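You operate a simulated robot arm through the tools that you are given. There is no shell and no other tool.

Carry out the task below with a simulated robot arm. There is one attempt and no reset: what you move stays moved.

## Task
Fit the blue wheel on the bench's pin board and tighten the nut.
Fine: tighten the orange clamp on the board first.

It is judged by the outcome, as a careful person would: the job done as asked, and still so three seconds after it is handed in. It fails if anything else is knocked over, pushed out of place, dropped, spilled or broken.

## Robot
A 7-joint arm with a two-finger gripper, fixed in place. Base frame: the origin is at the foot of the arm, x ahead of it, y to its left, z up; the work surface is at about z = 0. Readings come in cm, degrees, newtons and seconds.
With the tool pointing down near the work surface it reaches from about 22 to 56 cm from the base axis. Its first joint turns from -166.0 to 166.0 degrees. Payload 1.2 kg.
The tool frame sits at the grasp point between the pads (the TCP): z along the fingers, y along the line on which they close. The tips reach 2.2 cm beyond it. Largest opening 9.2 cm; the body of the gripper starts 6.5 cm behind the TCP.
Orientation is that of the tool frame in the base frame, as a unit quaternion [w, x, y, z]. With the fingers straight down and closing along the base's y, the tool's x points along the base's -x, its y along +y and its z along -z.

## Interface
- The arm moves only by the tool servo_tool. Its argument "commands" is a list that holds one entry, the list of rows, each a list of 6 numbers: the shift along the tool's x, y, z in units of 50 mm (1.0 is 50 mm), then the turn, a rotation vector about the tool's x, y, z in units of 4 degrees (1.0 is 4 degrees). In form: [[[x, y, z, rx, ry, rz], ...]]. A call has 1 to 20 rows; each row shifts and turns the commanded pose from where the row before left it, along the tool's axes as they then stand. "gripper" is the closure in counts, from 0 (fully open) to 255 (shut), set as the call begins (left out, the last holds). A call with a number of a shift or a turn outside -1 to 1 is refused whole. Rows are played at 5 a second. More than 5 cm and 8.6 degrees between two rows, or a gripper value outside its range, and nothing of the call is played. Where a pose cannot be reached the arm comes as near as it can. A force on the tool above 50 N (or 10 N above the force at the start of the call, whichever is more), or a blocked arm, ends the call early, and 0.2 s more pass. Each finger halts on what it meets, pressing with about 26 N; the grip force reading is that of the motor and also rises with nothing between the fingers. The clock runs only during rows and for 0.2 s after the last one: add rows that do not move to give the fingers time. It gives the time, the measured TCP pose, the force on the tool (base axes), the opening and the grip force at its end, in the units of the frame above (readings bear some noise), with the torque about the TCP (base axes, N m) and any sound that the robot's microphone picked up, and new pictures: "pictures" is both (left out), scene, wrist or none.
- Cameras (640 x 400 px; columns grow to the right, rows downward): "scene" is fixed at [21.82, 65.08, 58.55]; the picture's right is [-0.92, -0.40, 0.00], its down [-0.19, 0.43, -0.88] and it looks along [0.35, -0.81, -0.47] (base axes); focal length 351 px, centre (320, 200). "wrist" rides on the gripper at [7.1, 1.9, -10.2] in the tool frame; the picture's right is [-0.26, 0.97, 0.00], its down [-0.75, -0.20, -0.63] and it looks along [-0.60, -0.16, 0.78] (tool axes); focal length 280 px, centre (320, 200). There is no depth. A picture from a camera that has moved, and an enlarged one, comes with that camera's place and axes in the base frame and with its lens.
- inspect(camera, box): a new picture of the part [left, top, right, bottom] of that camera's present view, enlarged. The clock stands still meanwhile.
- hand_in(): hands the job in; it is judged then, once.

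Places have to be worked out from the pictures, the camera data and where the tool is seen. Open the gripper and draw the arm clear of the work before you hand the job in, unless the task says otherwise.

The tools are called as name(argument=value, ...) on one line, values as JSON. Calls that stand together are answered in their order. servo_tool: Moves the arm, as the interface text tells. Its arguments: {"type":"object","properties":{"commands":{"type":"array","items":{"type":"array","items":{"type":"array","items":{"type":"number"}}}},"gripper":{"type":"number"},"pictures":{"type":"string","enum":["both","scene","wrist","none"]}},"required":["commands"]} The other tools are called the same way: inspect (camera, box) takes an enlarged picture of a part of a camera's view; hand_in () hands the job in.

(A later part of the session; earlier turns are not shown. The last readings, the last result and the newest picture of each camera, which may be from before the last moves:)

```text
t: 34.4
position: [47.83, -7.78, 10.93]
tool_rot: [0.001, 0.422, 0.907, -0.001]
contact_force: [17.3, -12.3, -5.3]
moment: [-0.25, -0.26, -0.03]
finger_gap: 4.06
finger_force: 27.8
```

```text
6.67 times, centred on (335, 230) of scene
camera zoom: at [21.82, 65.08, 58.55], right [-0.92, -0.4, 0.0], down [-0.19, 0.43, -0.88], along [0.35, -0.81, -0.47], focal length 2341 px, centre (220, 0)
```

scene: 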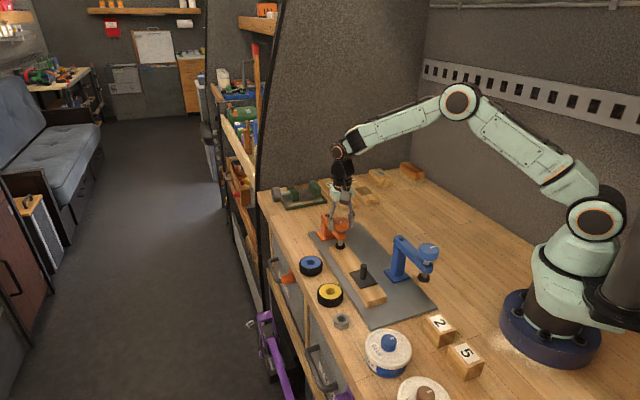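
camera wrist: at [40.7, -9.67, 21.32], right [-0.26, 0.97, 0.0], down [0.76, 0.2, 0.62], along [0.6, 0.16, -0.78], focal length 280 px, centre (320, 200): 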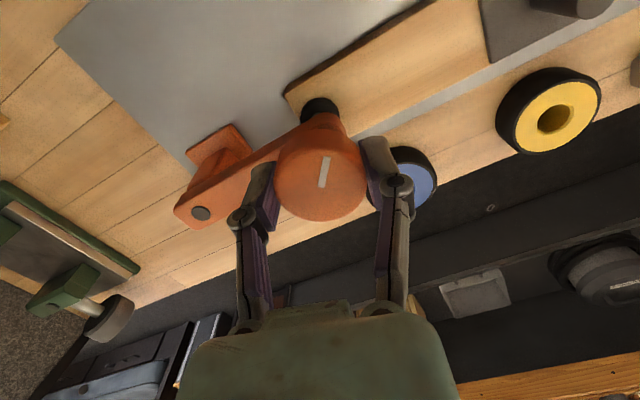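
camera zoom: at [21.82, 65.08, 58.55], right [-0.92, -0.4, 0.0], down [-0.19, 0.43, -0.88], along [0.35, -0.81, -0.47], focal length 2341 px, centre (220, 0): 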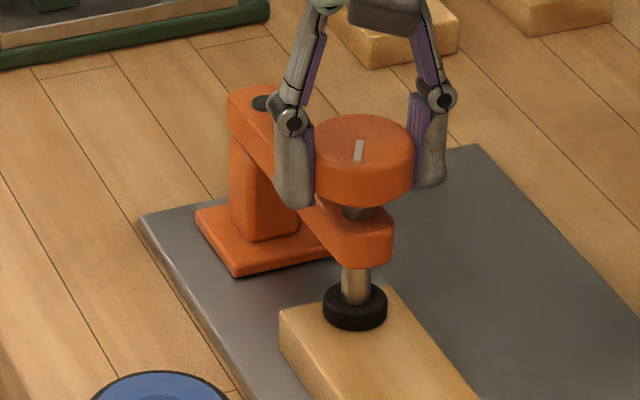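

The knob has dropped about 3.5 mm in 120°, roughly 1 cm per turn, so some 6 mm (over half a turn) remain. I recentre by half a millimetre and keep turning another 60° on this grip.

servo_tool(commands=[[[-0.017, 0.0014, 0, 0, 0, 0], [0, 0, 0.001, 0, 0, 1], [0, 0, 0.001, 0, 0, 1], [0, 0, 0.001, 0, 0, 1], [0, 0, 0.001, 0, 0, 1], [0, 0, 0.001, 0, 0, 1], [0, 0, 0.001, 0, 0, 1], [0, 0, 0.001, 0, 0, 1], [0, 0, 0.001, 0, 0, 1], [0, 0, 0.001, 0, 0, 1], [0, 0, 0.001, 0, 0, 1], [0, 0, 0.001, 0, 0, 1], [0, 0, 0.001, 0, 0, 1], [0, 0, 0.001, 0, 0, 1], [0, 0, 0.001, 0, 0, 1], [0, 0, 0.001, 0, 0, 1], [0, 0, 0, 0, 0, 0]]], pictures="scene")

inspect(camera="scene", box=[300, 200, 370, 260])

```text
t: 38.0
position: [47.77, -7.78, 10.69]
tool_rot: [0.001, 0.819, 0.574, -0.001]
contact_force: [12.5, -5.1, 6.7]
moment: [0.01, -0.24, -0.03]
finger_gap: 4.05
finger_force: 27.5
```

scene: 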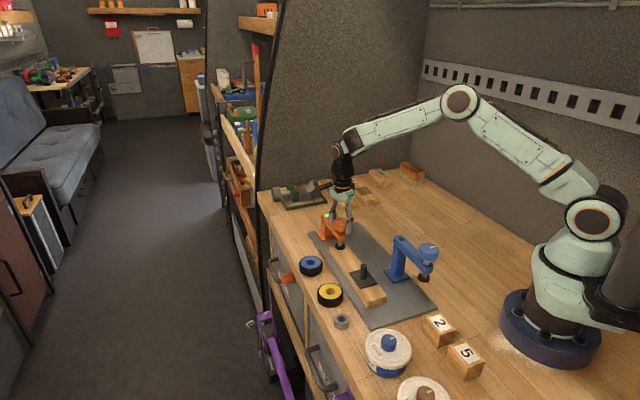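

```text
6.67 times, centred on (335, 230) of scene
camera zoom: at [21.82, 65.08, 58.55], right [-0.92, -0.4, 0.0], down [-0.19, 0.43, -0.88], along [0.35, -0.81, -0.47], focal length 2341 px, centre (220, 0)
```

zoom: 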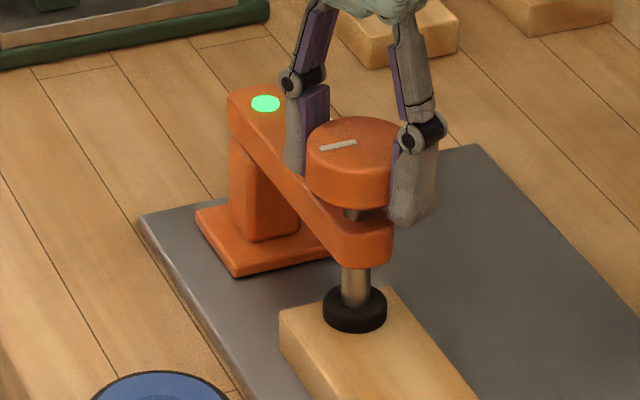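

The dot on the clamp's pivot has turned green, apparently its "tight" lamp. I look closer at the pad and the lamp before letting go.

inspect(camera="scene", box=[322, 230, 352, 254])

inspect(camera="wrist", box=[160, 0, 480, 200])

```text
16.00 times, centred on (337, 242) of scene
camera zoom: at [21.82, 65.08, 58.55], right [-0.92, -0.4, 0.0], down [-0.19, 0.43, -0.88], along [0.35, -0.81, -0.47], focal length 5618 px, centre (48, -472)
```

zoom: 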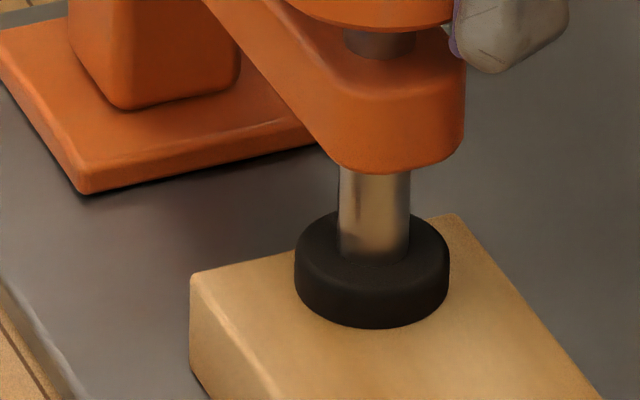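

```text
2.00 times, centred on (320, 100) of wrist
camera zoom: at [51.96, -1.74, 20.85], right [0.82, -0.57, 0.0], down [-0.45, -0.64, 0.62], along [-0.36, -0.51, -0.78], focal length 561 px, centre (320, 400)
```

zoom: 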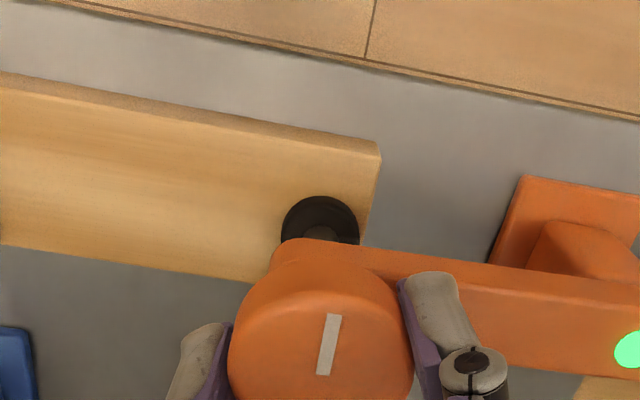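

The pad is seated flat on the board and the lamp is green. I release the knob, wait, then raise straight up and check that the lamp stays lit.

servo_tool(commands=[[[0, 0, 0, 0, 0, 0], [0, 0, 0, 0, 0, 0], [0, 0, 0, 0, 0, 0], [0, 0, -0.3, 0, 0, 0], [0, 0, -0.4, 0, 0, 0], [0, 0, -0.4, 0, 0, 0], [0, 0, -0.4, 0, 0, 0], [0, 0, -0.4, 0, 0, 0], [0, 0, 0, 0, 0, 0]]], gripper=60)

inspect(camera="scene", box=[300, 200, 370, 260])

```text
t: 40.0
position: [47.79, -7.73, 20.26]
tool_rot: [0.0, 0.818, 0.575, 0.0]
contact_force: [0.2, 0.1, 0.3]
moment: [0.0, 0.02, 0.0]
finger_gap: 7.05
finger_force: 0.1
camera wrist: at [51.97, -1.75, 30.31], right [0.82, -0.57, 0.0], down [-0.45, -0.64, 0.63], along [-0.36, -0.51, -0.78], focal length 280 px, centre (320, 200)
```

scene: 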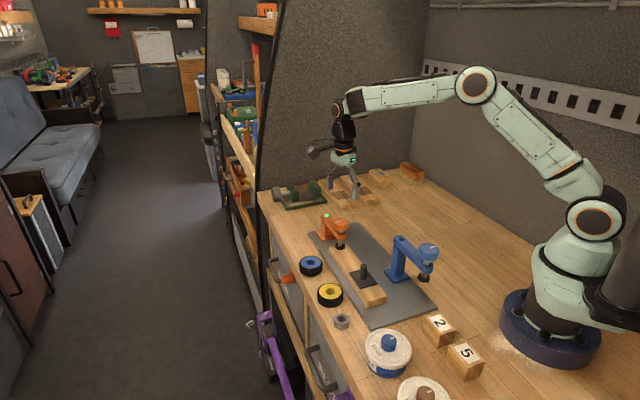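
wrist: 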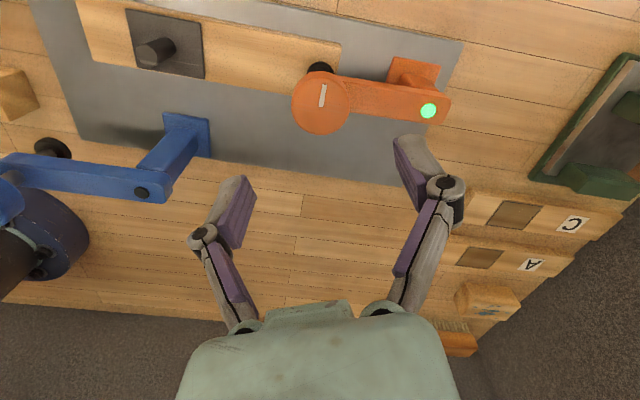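

```text
6.67 times, centred on (335, 230) of scene
camera zoom: at [21.82, 65.08, 58.55], right [-0.92, -0.4, 0.0], down [-0.19, 0.43, -0.88], along [0.35, -0.81, -0.47], focal length 2341 px, centre (220, 0)
```

zoom: 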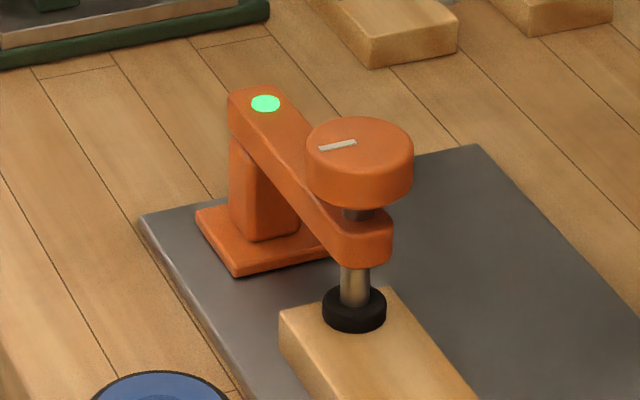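

The clamp holds with its lamp green and the arm is free. Next I move above the blue wheel near (51, 0.7), turn the wrist to about -46° yaw (closing across the bench edge direction), and look closer.

servo_tool(commands=[[[0.4465, -0.044, 0, 0, 0, 0], [0.4465, -0.044, 0, 0, 0, 0], [0.4465, -0.044, 0, 0, 0, 0], [0.4465, -0.044, 0, 0, 0, 0], [0, 0, 0, 0, 0, -1], [0, 0, 0, 0, 0, -1], [0, 0, 0, 0, 0, -1], [0, 0, 0, 0, 0, -1], [0, 0, 0, 0, 0, -1], [0, 0, 0, 0, 0, -1], [0, 0, 0, 0, 0, -1], [0, 0, 0, 0, 0, -1], [0, 0, 0, 0, 0, -1], [0, 0, 0, 0, 0, -1], [0, 0, 0, 0, 0, -1], [0, 0, 0, 0, 0, -1], [0, 0, 0, 0, 0, -1], [0, 0, 0, 0, 0, -1], [0, 0, 0, 0, 0, -1], [0, 0, 0, 0, 0, -1]]], gripper=0)

inspect(camera="wrist", box=[180, 0, 500, 200])

inspect(camera="scene", box=[290, 230, 400, 340])

```text
t: 44.2
position: [49.95, 0.99, 20.28]
tool_rot: [0.0, 0.388, 0.922, 0.001]
contact_force: [0.5, 0.6, 0.5]
moment: [0.02, 0.02, 0.02]
finger_gap: 9.19
finger_force: 0.0
camera wrist: at [46.37, 7.36, 30.31], right [0.87, 0.49, 0.0], down [0.38, -0.68, 0.62], along [0.3, -0.55, -0.78], focal length 280 px, centre (320, 200)
```

scene: 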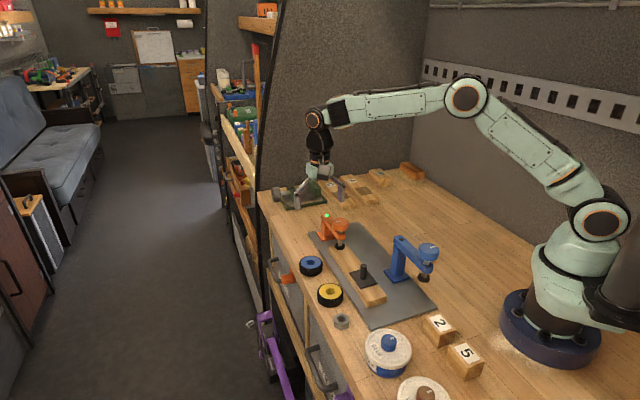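
wrist: 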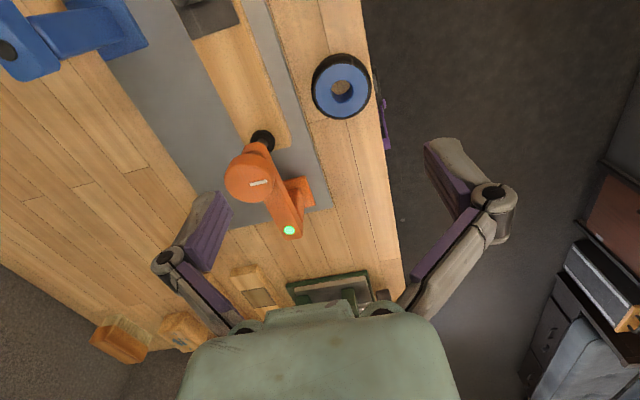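

```text
2.00 times, centred on (340, 100) of wrist
camera zoom: at [46.37, 7.36, 30.31], right [0.87, 0.49, 0.0], down [0.38, -0.68, 0.62], along [0.3, -0.55, -0.78], focal length 561 px, centre (280, 400)
```

zoom: 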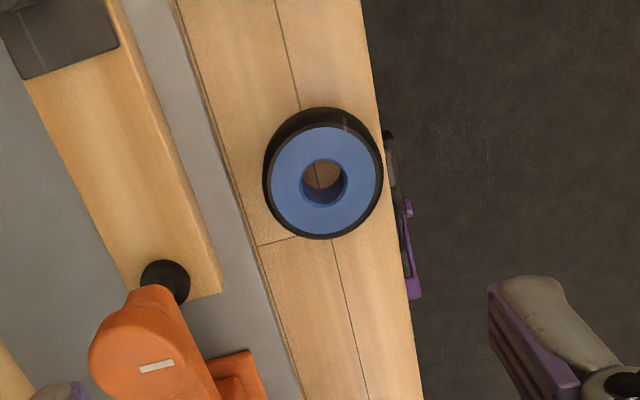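

```text
3.64 times, centred on (345, 285) of scene
camera zoom: at [21.82, 65.08, 58.55], right [-0.92, -0.4, 0.0], down [-0.19, 0.43, -0.88], along [0.35, -0.81, -0.47], focal length 1277 px, centre (229, -109)
```

zoom: 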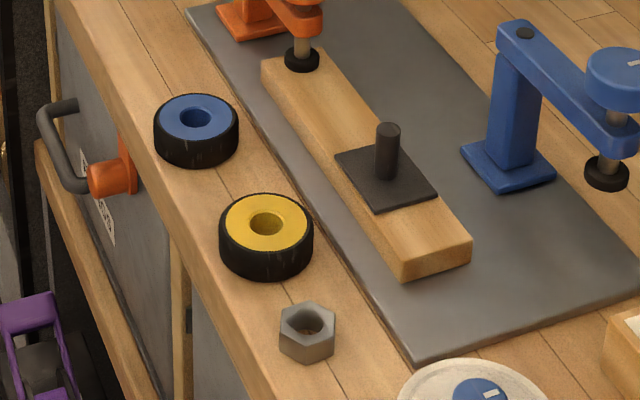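

I place the blue wheel at about (52.3, 0.85), top z ≈ 3.0 and about 5.7 cm across. I go over it at z ≈ 12 to refine this.

servo_tool(commands=[[[-0.0712, 0.0647, 0.331, 0, 0, 0], [-0.0712, 0.0647, 0.331, 0, 0, 0], [-0.0712, 0.0647, 0.331, 0, 0, 0], [-0.0712, 0.0647, 0.331, 0, 0, 0], [-0.0712, 0.0647, 0.331, 0, 0, 0], [0, 0, 0, 0, 0, 0], [0, 0, 0, 0, 0, 0]]])

inspect(camera="wrist", box=[220, 40, 420, 165])

inspect(camera="scene", box=[270, 200, 350, 280])

```text
t: 45.8
position: [52.26, 0.72, 11.91]
tool_rot: [0.0, 0.389, 0.921, 0.0]
contact_force: [0.3, 0.3, 1.0]
moment: [0.01, -0.03, 0.0]
finger_gap: 9.21
finger_force: 0.0
camera wrist: at [48.77, 7.18, 21.98], right [0.87, 0.49, 0.0], down [0.38, -0.68, 0.62], along [0.3, -0.55, -0.78], focal length 280 px, centre (320, 200)
```

scene: 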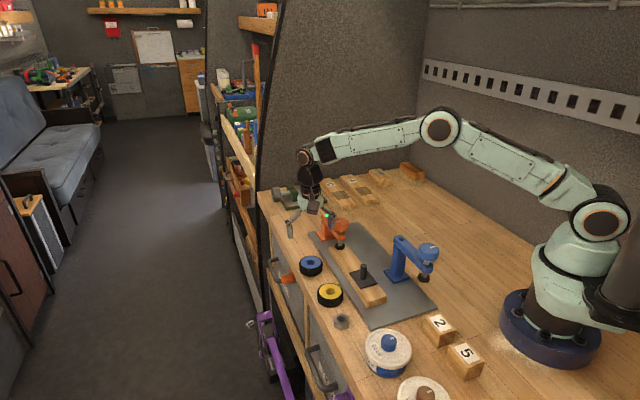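
wrist: 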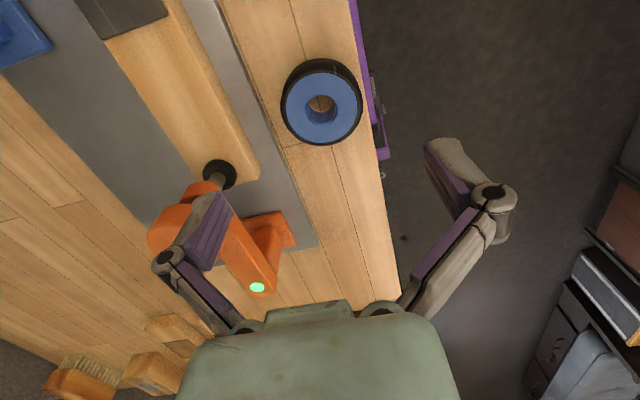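

```text
3.20 times, centred on (320, 102) of wrist
camera zoom: at [48.77, 7.18, 21.98], right [0.87, 0.49, 0.0], down [0.38, -0.68, 0.62], along [0.3, -0.55, -0.78], focal length 897 px, centre (320, 512)
```

zoom: 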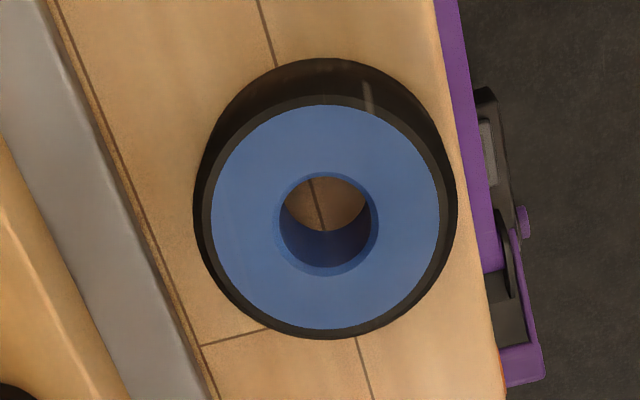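

```text
5.00 times, centred on (310, 240) of scene
camera zoom: at [21.82, 65.08, 58.55], right [-0.92, -0.4, 0.0], down [-0.19, 0.43, -0.88], along [0.35, -0.81, -0.47], focal length 1756 px, centre (370, 0)
```

zoom: 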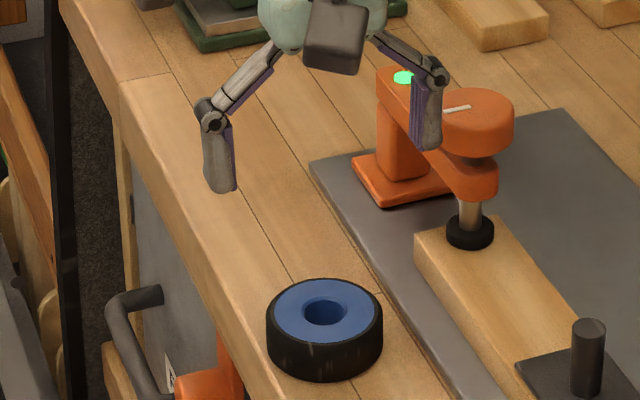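

The wheel centre refines to about (52.4, 0.9). I centre on it and descend to TCP z ≈ 3.4 (tips at 1.2, above the grey plate), then look before closing.

servo_tool(commands=[[[0.009, 0.048, 0.2, 0, 0, 0], [0, 0, 0.25, 0, 0, 0], [0, 0, 0.25, 0, 0, 0], [0, 0, 0.25, 0, 0, 0], [0, 0, 0.25, 0, 0, 0], [0, 0, 0.2, 0, 0, 0], [0, 0, 0.15, 0, 0, 0], [0, 0, 0.15, 0, 0, 0], [0, 0, 0, 0, 0, 0], [0, 0, 0, 0, 0, 0]]])

inspect(camera="scene", box=[270, 200, 350, 280])

```text
t: 48.0
position: [52.56, 0.99, 3.4]
tool_rot: [0.0, 0.389, 0.921, 0.0]
contact_force: [-0.1, 0.4, 0.8]
moment: [-0.02, 0.01, -0.03]
finger_gap: 9.21
finger_force: 0.1
camera wrist: at [48.93, 7.4, 13.46], right [0.87, 0.49, 0.0], down [0.38, -0.68, 0.62], along [0.3, -0.55, -0.78], focal length 280 px, centre (320, 200)
```

scene: 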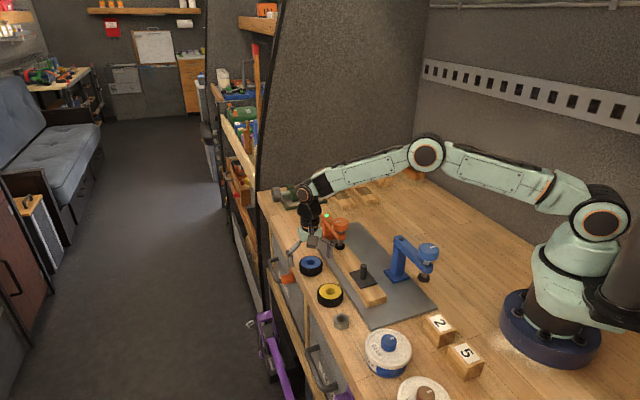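
wrist: 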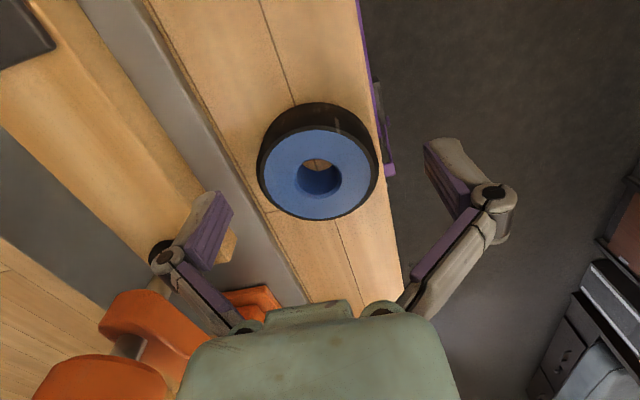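

```text
5.00 times, centred on (310, 240) of scene
camera zoom: at [21.82, 65.08, 58.55], right [-0.92, -0.4, 0.0], down [-0.19, 0.43, -0.88], along [0.35, -0.81, -0.47], focal length 1756 px, centre (370, 0)
```

zoom: 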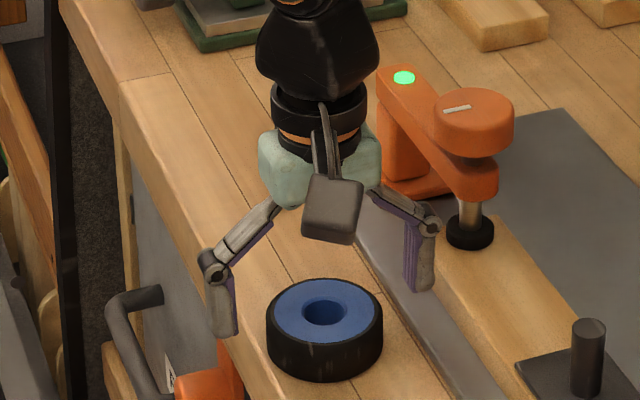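

The fingers stand clear on both sides of the wheel. I enlarge the wrist view to measure the wheel's offset along the finger width before closing.

inspect(camera="wrist", box=[220, 90, 420, 235])

```text
2.76 times, centred on (320, 162) of wrist
camera zoom: at [48.93, 7.4, 13.46], right [0.87, 0.49, 0.0], down [0.38, -0.68, 0.62], along [0.3, -0.55, -0.78], focal length 774 px, centre (320, 303)
```

zoom: 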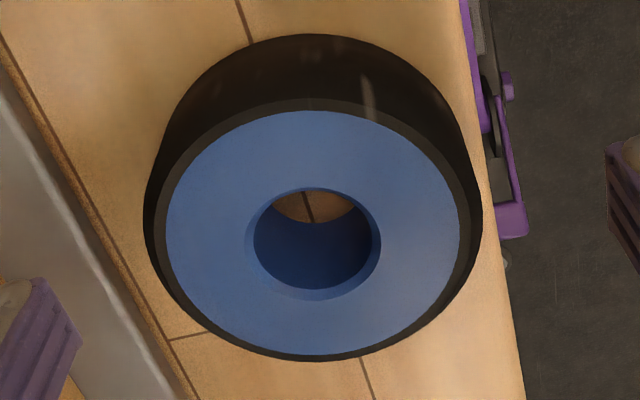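

The hole centre lies within about 1 mm of the tool axis. I close on the tyre.

servo_tool(commands=[[[0, 0, 0, 0, 0, 0], [0, 0, 0, 0, 0, 0], [0, 0, 0, 0, 0, 0], [0, 0, 0, 0, 0, 0], [0, 0, 0, 0, 0, 0]]], gripper=255)

inspect(camera="wrist", box=[220, 90, 420, 235])

```text
t: 49.2
position: [52.62, 0.92, 3.51]
tool_rot: [0.001, 0.389, 0.921, 0.001]
contact_force: [-6.0, -6.2, 27.7]
moment: [-0.18, 0.13, -0.25]
finger_gap: 5.72
finger_force: 25.8
camera wrist: at [48.98, 7.36, 13.59], right [0.88, 0.48, 0.0], down [0.38, -0.68, 0.63], along [0.3, -0.55, -0.78], focal length 280 px, centre (320, 200)
```

scene: 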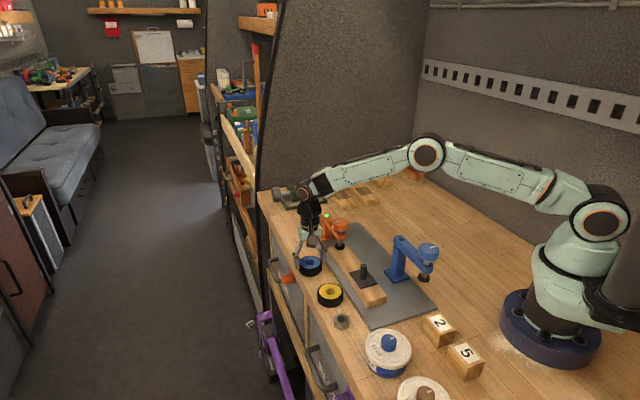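
wrist: 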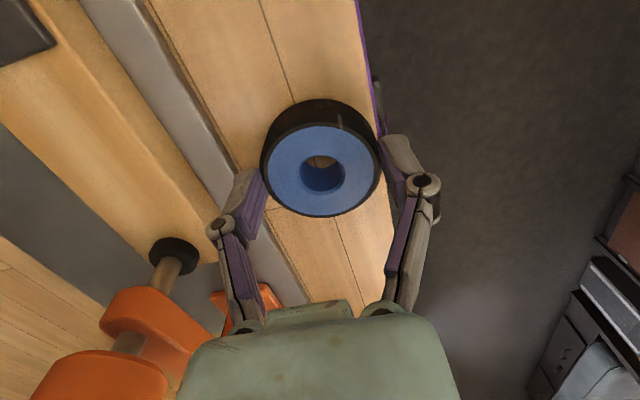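

```text
2.76 times, centred on (320, 162) of wrist
camera zoom: at [48.98, 7.36, 13.59], right [0.88, 0.48, 0.0], down [0.38, -0.68, 0.63], along [0.3, -0.55, -0.78], focal length 774 px, centre (320, 303)
```

zoom: 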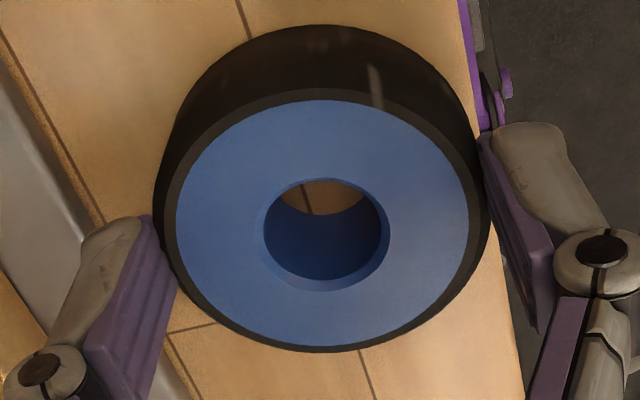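

The wheel is held at 5.72 cm, sitting about 2 mm along tool x from the axis; the upward force is the wheel pressed on the bench. I lift it straight up to z ≈ 17 and check the grip.

servo_tool(commands=[[[0, 0, -0.05, 0, 0, 0], [0, 0, -0.1, 0, 0, 0], [0, 0, -0.3, 0, 0, 0], [0, 0, -0.4, 0, 0, 0], [0, 0, -0.4, 0, 0, 0], [0, 0, -0.4, 0, 0, 0], [0, 0, -0.4, 0, 0, 0], [0, 0, -0.4, 0, 0, 0], [0, 0, -0.25, 0, 0, 0], [0, 0, 0, 0, 0, 0], [0, 0, 0, 0, 0, 0]]])

inspect(camera="wrist", box=[220, 90, 420, 235])

inspect(camera="scene", box=[280, 170, 380, 270])

```text
t: 51.6
position: [52.59, 1.14, 16.93]
tool_rot: [-0.001, 0.389, 0.921, 0.0]
contact_force: [1.2, 0.2, -1.1]
moment: [-0.01, -0.01, -0.01]
finger_gap: 5.72
finger_force: 26.0
camera wrist: at [48.91, 7.41, 26.94], right [0.87, 0.48, 0.0], down [0.38, -0.68, 0.63], along [0.3, -0.55, -0.78], focal length 280 px, centre (320, 200)
```

scene: 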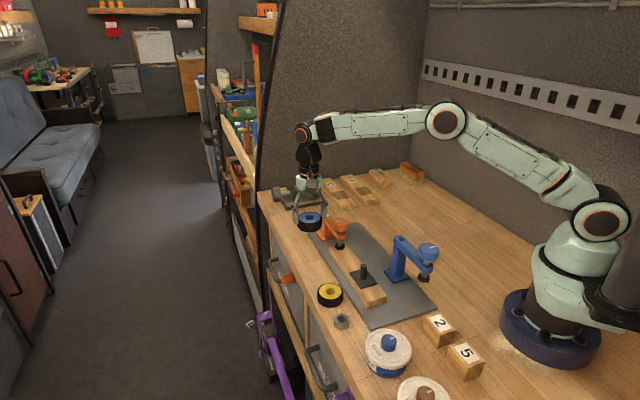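
wrist: 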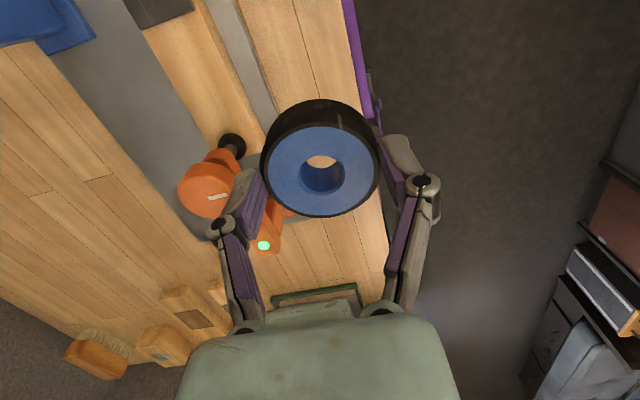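

```text
2.76 times, centred on (320, 162) of wrist
camera zoom: at [48.91, 7.41, 26.94], right [0.87, 0.48, 0.0], down [0.38, -0.68, 0.63], along [0.3, -0.55, -0.78], focal length 774 px, centre (320, 303)
```

zoom: 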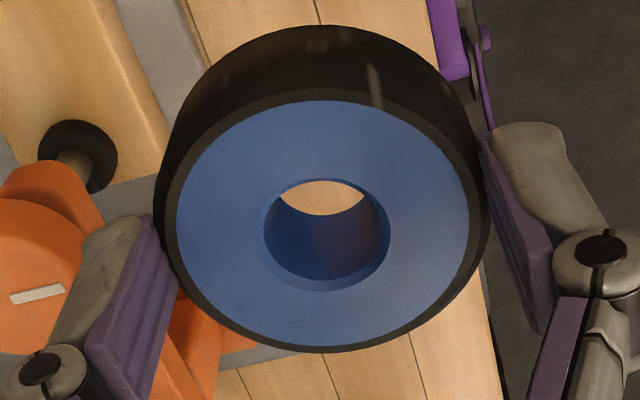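

```text
4.00 times, centred on (330, 220) of scene
camera zoom: at [21.82, 65.08, 58.55], right [-0.92, -0.4, 0.0], down [-0.19, 0.43, -0.88], along [0.35, -0.81, -0.47], focal length 1404 px, centre (280, 120)
```

zoom: 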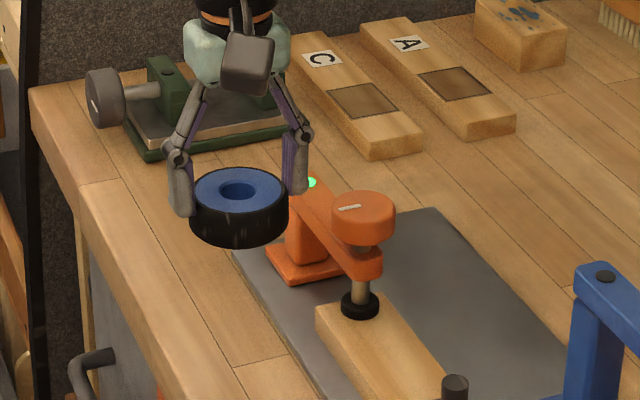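

The wheel is held level and firmly, hole within about 1 mm of the tool axis. I carry it to about (40.9, -0.85, 14), beside the pin, so the wrist camera can see the pin clearly past the wheel and I can measure it.

servo_tool(commands=[[[0.2264, -0.324, 0, 0, 0, 0], [0.2264, -0.324, 0, 0, 0, 0], [0.2264, -0.324, 0, 0, 0, 0], [0.2264, -0.324, 0, 0, 0, 0], [0.2264, -0.324, 0, 0, 0, 0], [0.2264, -0.324, 0, 0, 0, 0], [0, 0, 0.2, 0, 0, 0], [0, 0, 0.2, 0, 0, 0], [0, 0, 0.2, 0, 0, 0], [0, 0, 0, 0, 0, 0], [0, 0, 0, 0, 0, 0], [0, 0, 0, 0, 0, 0]]])

inspect(camera="wrist", box=[240, 0, 400, 110])

inspect(camera="scene", box=[310, 200, 420, 310])

```text
t: 54.2
position: [40.77, -0.85, 13.81]
tool_rot: [0.0, 0.389, 0.921, 0.0]
contact_force: [0.1, 0.7, -0.5]
moment: [-0.02, -0.02, -0.04]
finger_gap: 5.72
finger_force: 25.7
camera wrist: at [37.21, 5.52, 23.92], right [0.87, 0.48, 0.0], down [0.38, -0.68, 0.62], along [0.3, -0.55, -0.78], focal length 280 px, centre (320, 200)
```

scene: 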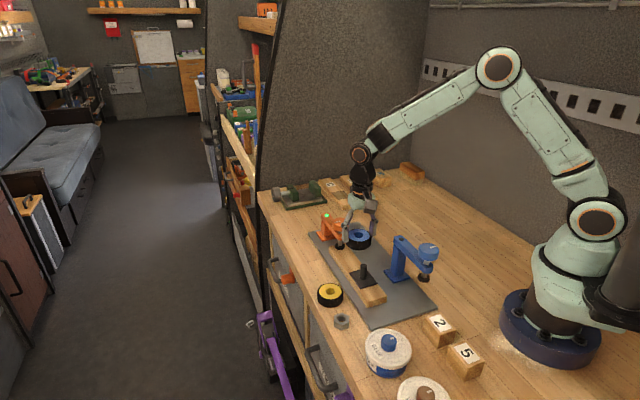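
wrist: 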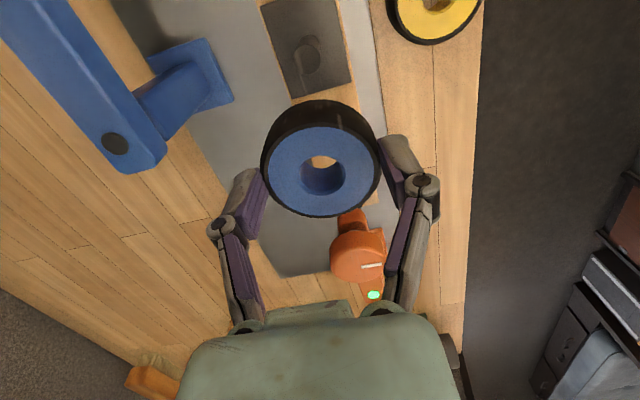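

```text
3.64 times, centred on (320, 55) of wrist
camera zoom: at [37.21, 5.52, 23.92], right [0.87, 0.48, 0.0], down [0.38, -0.68, 0.62], along [0.3, -0.55, -0.78], focal length 1020 px, centre (320, 727)
```

zoom: 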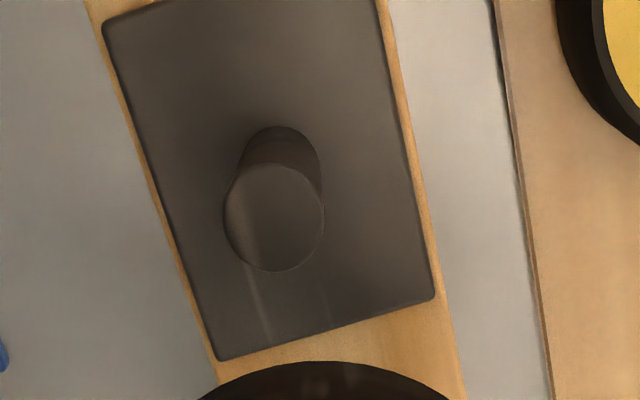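

```text
3.64 times, centred on (365, 255) of scene
camera zoom: at [21.82, 65.08, 58.55], right [-0.92, -0.4, 0.0], down [-0.19, 0.43, -0.88], along [0.35, -0.81, -0.47], focal length 1277 px, centre (156, 0)
```

zoom: 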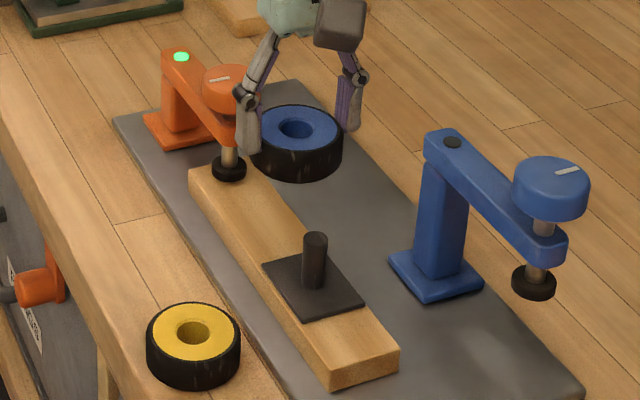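

From this view the pin stands at tool offset of about (3.6–3.8, 0.2) cm. The exact wheel offset depends on how deep the wheel sits in the fingers, so I enlarge the held wheel to measure its size.

inspect(camera="wrist", box=[250, 90, 390, 225])

inspect(camera="scene", box=[335, 210, 385, 260])

inspect(camera="scene", box=[335, 245, 400, 310])

```text
2.96 times, centred on (320, 158) of wrist
camera zoom: at [37.21, 5.52, 23.92], right [0.87, 0.48, 0.0], down [0.38, -0.68, 0.62], along [0.3, -0.55, -0.78], focal length 831 px, centre (320, 326)
```

zoom: 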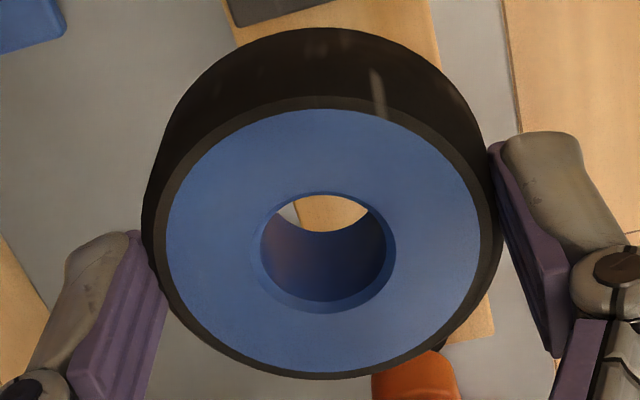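

```text
8.00 times, centred on (360, 235) of scene
camera zoom: at [21.82, 65.08, 58.55], right [-0.92, -0.4, 0.0], down [-0.19, 0.43, -0.88], along [0.35, -0.81, -0.47], focal length 2809 px, centre (0, -80)
```

zoom: 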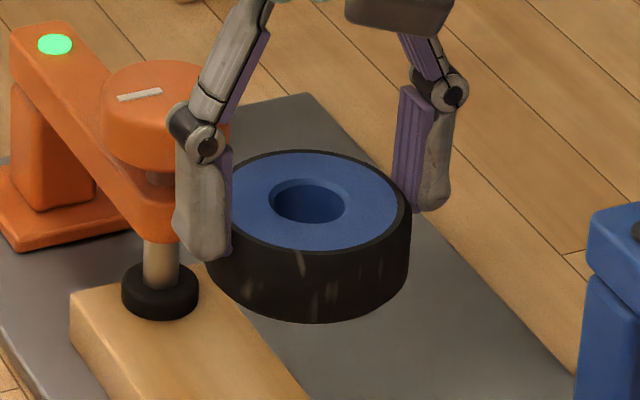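

```text
6.15 times, centred on (368, 278) of scene
camera zoom: at [21.82, 65.08, 58.55], right [-0.92, -0.4, 0.0], down [-0.19, 0.43, -0.88], along [0.35, -0.81, -0.47], focal length 2161 px, centre (28, -277)
```

zoom: 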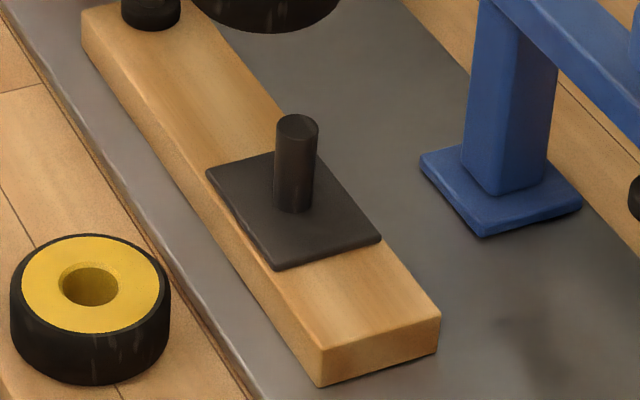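

The measurements agree on a shift of about 3.8 cm along tool x and 0.2 cm along tool y to bring the hole over the pin (top about z 6.4). I make it and lower to TCP z ≈ 10.6, leaving the wheel just above the pin, then check the alignment in both views.

servo_tool(commands=[[[0.1905, 0.01, 0, 0, 0, 0], [0.1905, 0.01, 0, 0, 0, 0], [0.1905, 0.01, 0, 0, 0, 0], [0.1905, 0.01, 0, 0, 0, 0], [0, 0, 0.16, 0, 0, 0], [0, 0, 0.16, 0, 0, 0], [0, 0, 0.16, 0, 0, 0], [0, 0, 0.16, 0, 0, 0], [0, 0, 0, 0, 0, 0], [0, 0, 0, 0, 0, 0], [0, 0, 0, 0, 0, 0]]])

inspect(camera="wrist", box=[250, 70, 390, 225])

inspect(camera="scene", box=[335, 230, 400, 295])

```text
t: 56.6
position: [38.33, 2.04, 10.63]
tool_rot: [0.0, 0.389, 0.921, 0.0]
contact_force: [-0.2, 0.7, -0.8]
moment: [0.02, 0.01, 0.01]
finger_gap: 5.7
finger_force: 26.0
camera wrist: at [34.71, 8.35, 20.79], right [0.87, 0.49, 0.0], down [0.38, -0.68, 0.62], along [0.3, -0.55, -0.78], focal length 280 px, centre (320, 200)
```

scene: 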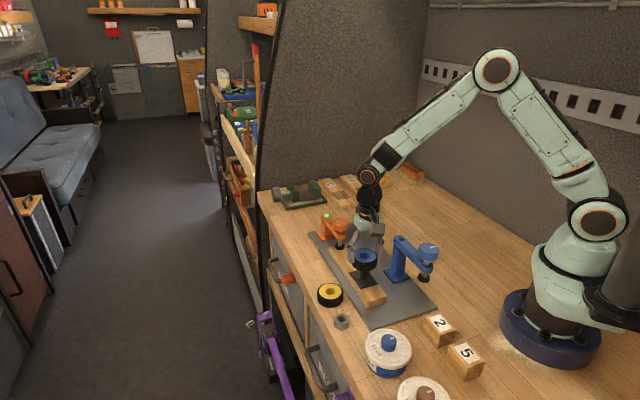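
wrist: 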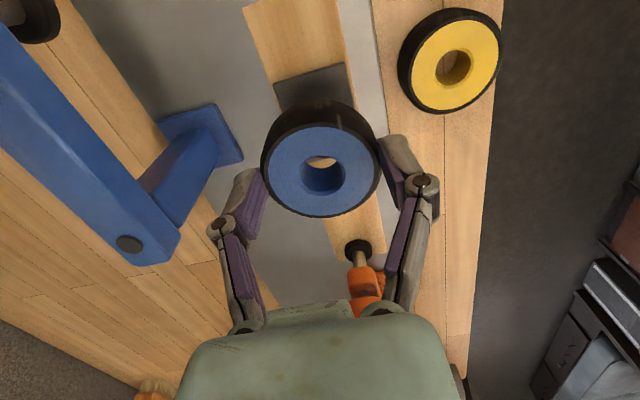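

```text
2.58 times, centred on (320, 148) of wrist
camera zoom: at [34.71, 8.35, 20.79], right [0.87, 0.49, 0.0], down [0.38, -0.68, 0.62], along [0.3, -0.55, -0.78], focal length 724 px, centre (320, 336)
```

zoom: 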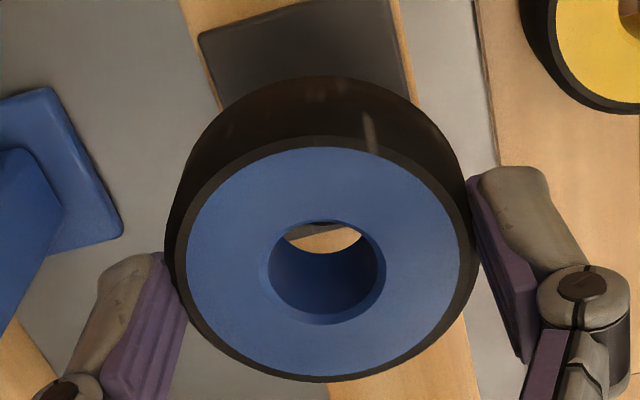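

```text
6.15 times, centred on (368, 262) of scene
camera zoom: at [21.82, 65.08, 58.55], right [-0.92, -0.4, 0.0], down [-0.19, 0.43, -0.88], along [0.35, -0.81, -0.47], focal length 2161 px, centre (28, -185)
```

zoom: 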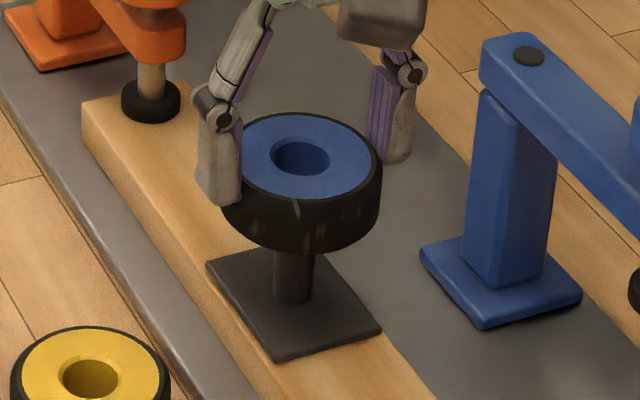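

The wheel hole's column matches the pin axis in the scene picture to within a pixel or two, and the remaining doubt along tool x is about 1–2 mm. I nudge +0.7 mm in x and lower gently by 7 mm, watching for contact.

servo_tool(commands=[[[0.014, 0, 0, 0, 0, 0], [0, 0, 0.03, 0, 0, 0], [0, 0, 0.03, 0, 0, 0], [0, 0, 0.03, 0, 0, 0], [0, 0, 0.03, 0, 0, 0], [0, 0, 0.026, 0, 0, 0], [0, 0, 0, 0, 0, 0], [0, 0, 0, 0, 0, 0]]], pictures="scene")

inspect(camera="wrist", box=[290, 130, 360, 190])

inspect(camera="scene", box=[340, 235, 390, 285])

```text
t: 58.4
position: [38.28, 2.04, 9.91]
tool_rot: [0.001, 0.389, 0.921, -0.001]
contact_force: [0.3, -0.7, -1.4]
moment: [0.03, 0.01, 0.01]
finger_gap: 5.69
finger_force: 26.4
```

scene: 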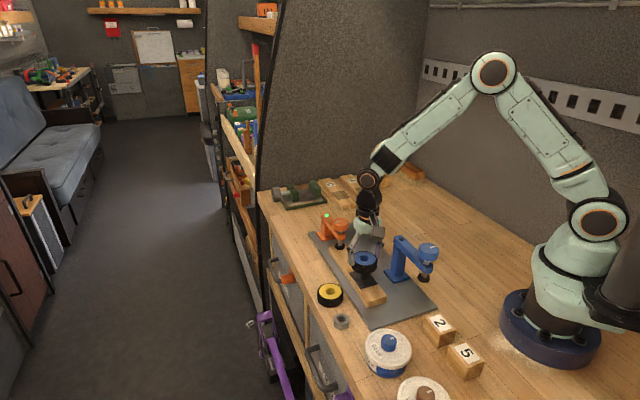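

```text
6.67 times, centred on (325, 160) of wrist
camera zoom: at [34.67, 8.41, 20.05], right [0.87, 0.48, 0.0], down [0.38, -0.68, 0.62], along [0.3, -0.55, -0.78], focal length 1869 px, centre (287, 467)
```

zoom: 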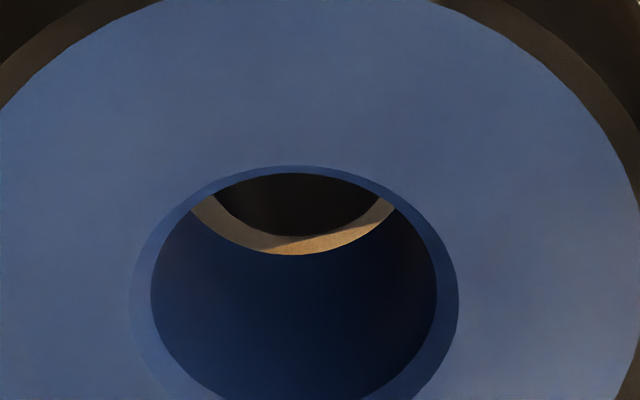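

```text
8.00 times, centred on (365, 260) of scene
camera zoom: at [21.82, 65.08, 58.55], right [-0.92, -0.4, 0.0], down [-0.19, 0.43, -0.88], along [0.35, -0.81, -0.47], focal length 2809 px, centre (-40, -280)
```

zoom: 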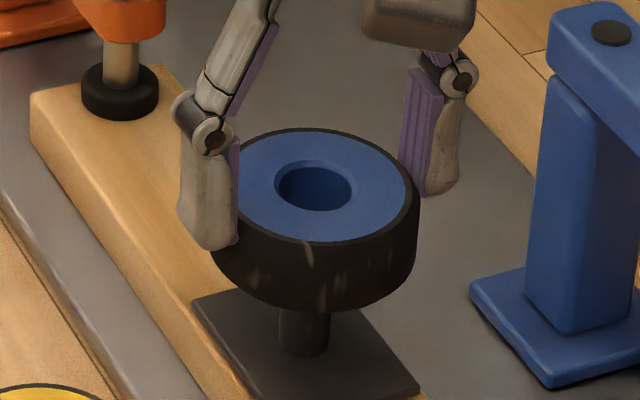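

Through the hole I can see the pin's dark top inside the hole's lower rim, centred sideways, and there is no contact force yet. I lower another 3 mm and watch the gap.

servo_tool(commands=[[[0, 0, 0.02, 0, 0, 0], [0, 0, 0.02, 0, 0, 0], [0, 0, 0.02, 0, 0, 0], [0, 0, 0, 0, 0, 0], [0, 0, 0, 0, 0, 0]]], pictures="none")

inspect(camera="wrist", box=[290, 130, 360, 190])

```text
t: 59.6
position: [38.32, 1.9, 9.58]
tool_rot: [-0.001, 0.389, 0.921, 0.0]
contact_force: [-0.1, 0.5, -0.3]
moment: [0.02, -0.01, -0.02]
finger_gap: 5.7
finger_force: 26.4
```

```text
6.67 times, centred on (325, 160) of wrist
camera zoom: at [34.69, 8.38, 19.76], right [0.87, 0.48, 0.0], down [0.38, -0.68, 0.62], along [0.3, -0.55, -0.78], focal length 1869 px, centre (287, 467)
```

zoom: 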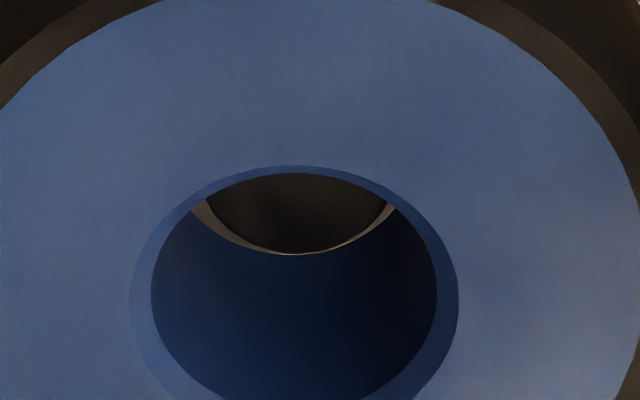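

The pin's far edge now coincides with the hole's lower rim in the view while the force is still nil; by height the wheel's bottom (about z 6.1) should already be below the pin top. I lower 3 mm more to confirm that the pin enters.

servo_tool(commands=[[[0, 0, 0.02, 0, 0, 0], [0, 0, 0.02, 0, 0, 0], [0, 0, 0.02, 0, 0, 0], [0, 0, 0, 0, 0, 0], [0, 0, 0, 0, 0, 0]]], pictures="none")

inspect(camera="wrist", box=[290, 130, 360, 190])

inspect(camera="scene", box=[340, 235, 390, 285])

```text
t: 60.8
position: [38.37, 2.01, 9.32]
tool_rot: [0.0, 0.389, 0.921, 0.0]
contact_force: [0.4, -0.5, -0.9]
moment: [0.02, 0.02, 0.0]
finger_gap: 5.7
finger_force: 26.2
```

```text
6.67 times, centred on (325, 160) of wrist
camera zoom: at [34.69, 8.36, 19.47], right [0.87, 0.48, 0.0], down [0.38, -0.68, 0.62], along [0.3, -0.55, -0.78], focal length 1869 px, centre (287, 467)
```

zoom: 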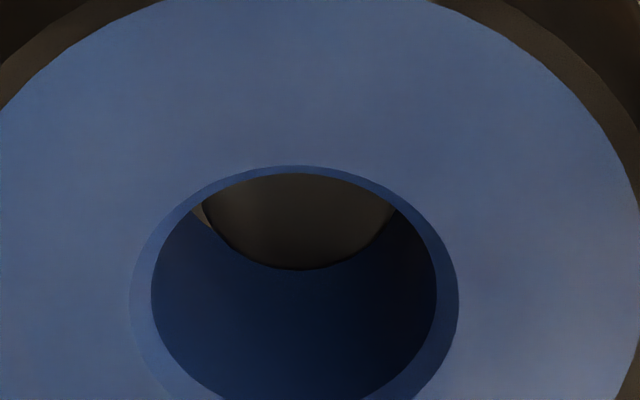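

```text
8.00 times, centred on (365, 260) of scene
camera zoom: at [21.82, 65.08, 58.55], right [-0.92, -0.4, 0.0], down [-0.19, 0.43, -0.88], along [0.35, -0.81, -0.47], focal length 2809 px, centre (-40, -280)
```

zoom: 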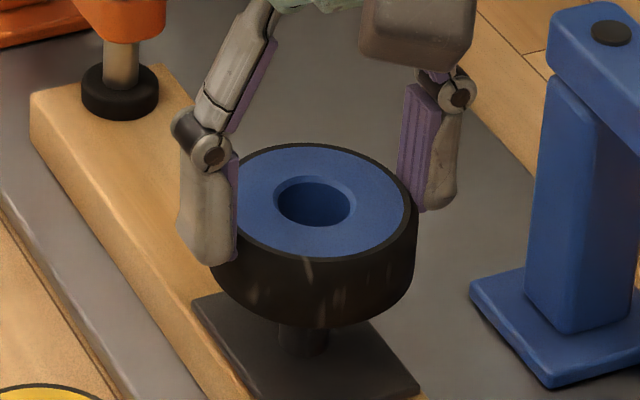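

The pin top now covers the hole's far wall, so the wheel is on the pin, with no contact force. I lower on to TCP z ≈ 7.1.

servo_tool(commands=[[[0, 0, 0.05, 0, 0, 0], [0, 0, 0.05, 0, 0, 0], [0, 0, 0.05, 0, 0, 0], [0, 0, 0.05, 0, 0, 0], [0, 0, 0.05, 0, 0, 0], [0, 0, 0.05, 0, 0, 0], [0, 0, 0.05, 0, 0, 0], [0, 0, 0.05, 0, 0, 0], [0, 0, 0.04, 0, 0, 0], [0, 0, 0, 0, 0, 0], [0, 0, 0, 0, 0, 0]]], pictures="none")

inspect(camera="wrist", box=[250, 90, 390, 225])

inspect(camera="scene", box=[340, 235, 390, 285])

```text
t: 63.2
position: [38.32, 1.92, 7.21]
tool_rot: [0.001, 0.389, 0.921, 0.001]
contact_force: [-0.1, -0.1, -0.1]
moment: [0.01, -0.03, 0.0]
finger_gap: 5.67
finger_force: 26.2
```

```text
2.96 times, centred on (320, 158) of wrist
camera zoom: at [34.68, 8.39, 17.29], right [0.87, 0.48, 0.0], down [0.38, -0.68, 0.62], along [0.3, -0.55, -0.78], focal length 831 px, centre (320, 326)
```

zoom: 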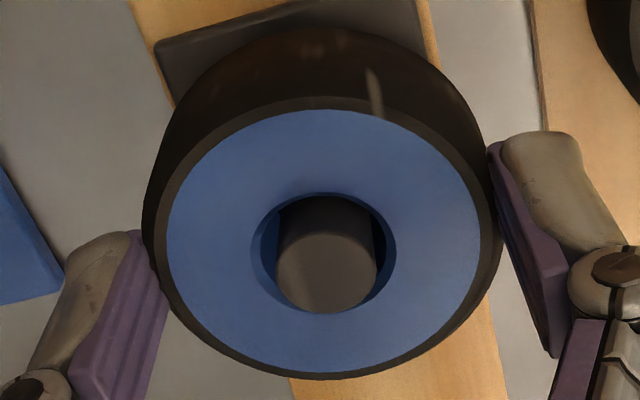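

```text
8.00 times, centred on (365, 260) of scene
camera zoom: at [21.82, 65.08, 58.55], right [-0.92, -0.4, 0.0], down [-0.19, 0.43, -0.88], along [0.35, -0.81, -0.47], focal length 2809 px, centre (-40, -280)
```

zoom: 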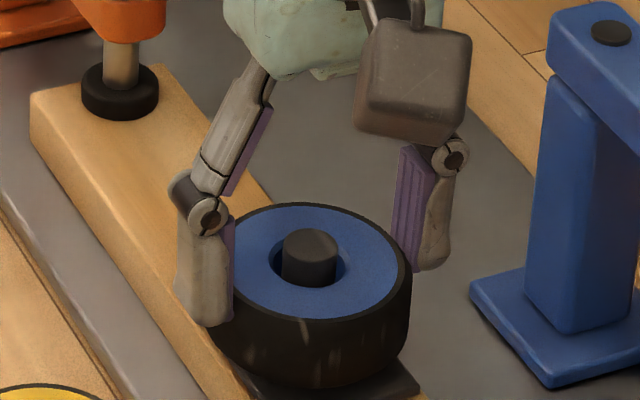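

The pin shows through the hole, well centred, and the force is still nil. I lower in small steps until the wheel seats.

servo_tool(commands=[[[0, 0, 0.03, 0, 0, 0], [0, 0, 0.03, 0, 0, 0], [0, 0, 0.03, 0, 0, 0], [0, 0, 0.02, 0, 0, 0], [0, 0, 0, 0, 0, 0], [0, 0, 0, 0, 0, 0]]], pictures="none")

```text
t: 64.6
position: [38.36, 2.03, 6.68]
tool_rot: [0.001, 0.389, 0.921, 0.0]
contact_force: [-5.6, -0.5, 26.1]
moment: [-0.02, 0.07, -0.17]
finger_gap: 5.7
finger_force: 26.1
```

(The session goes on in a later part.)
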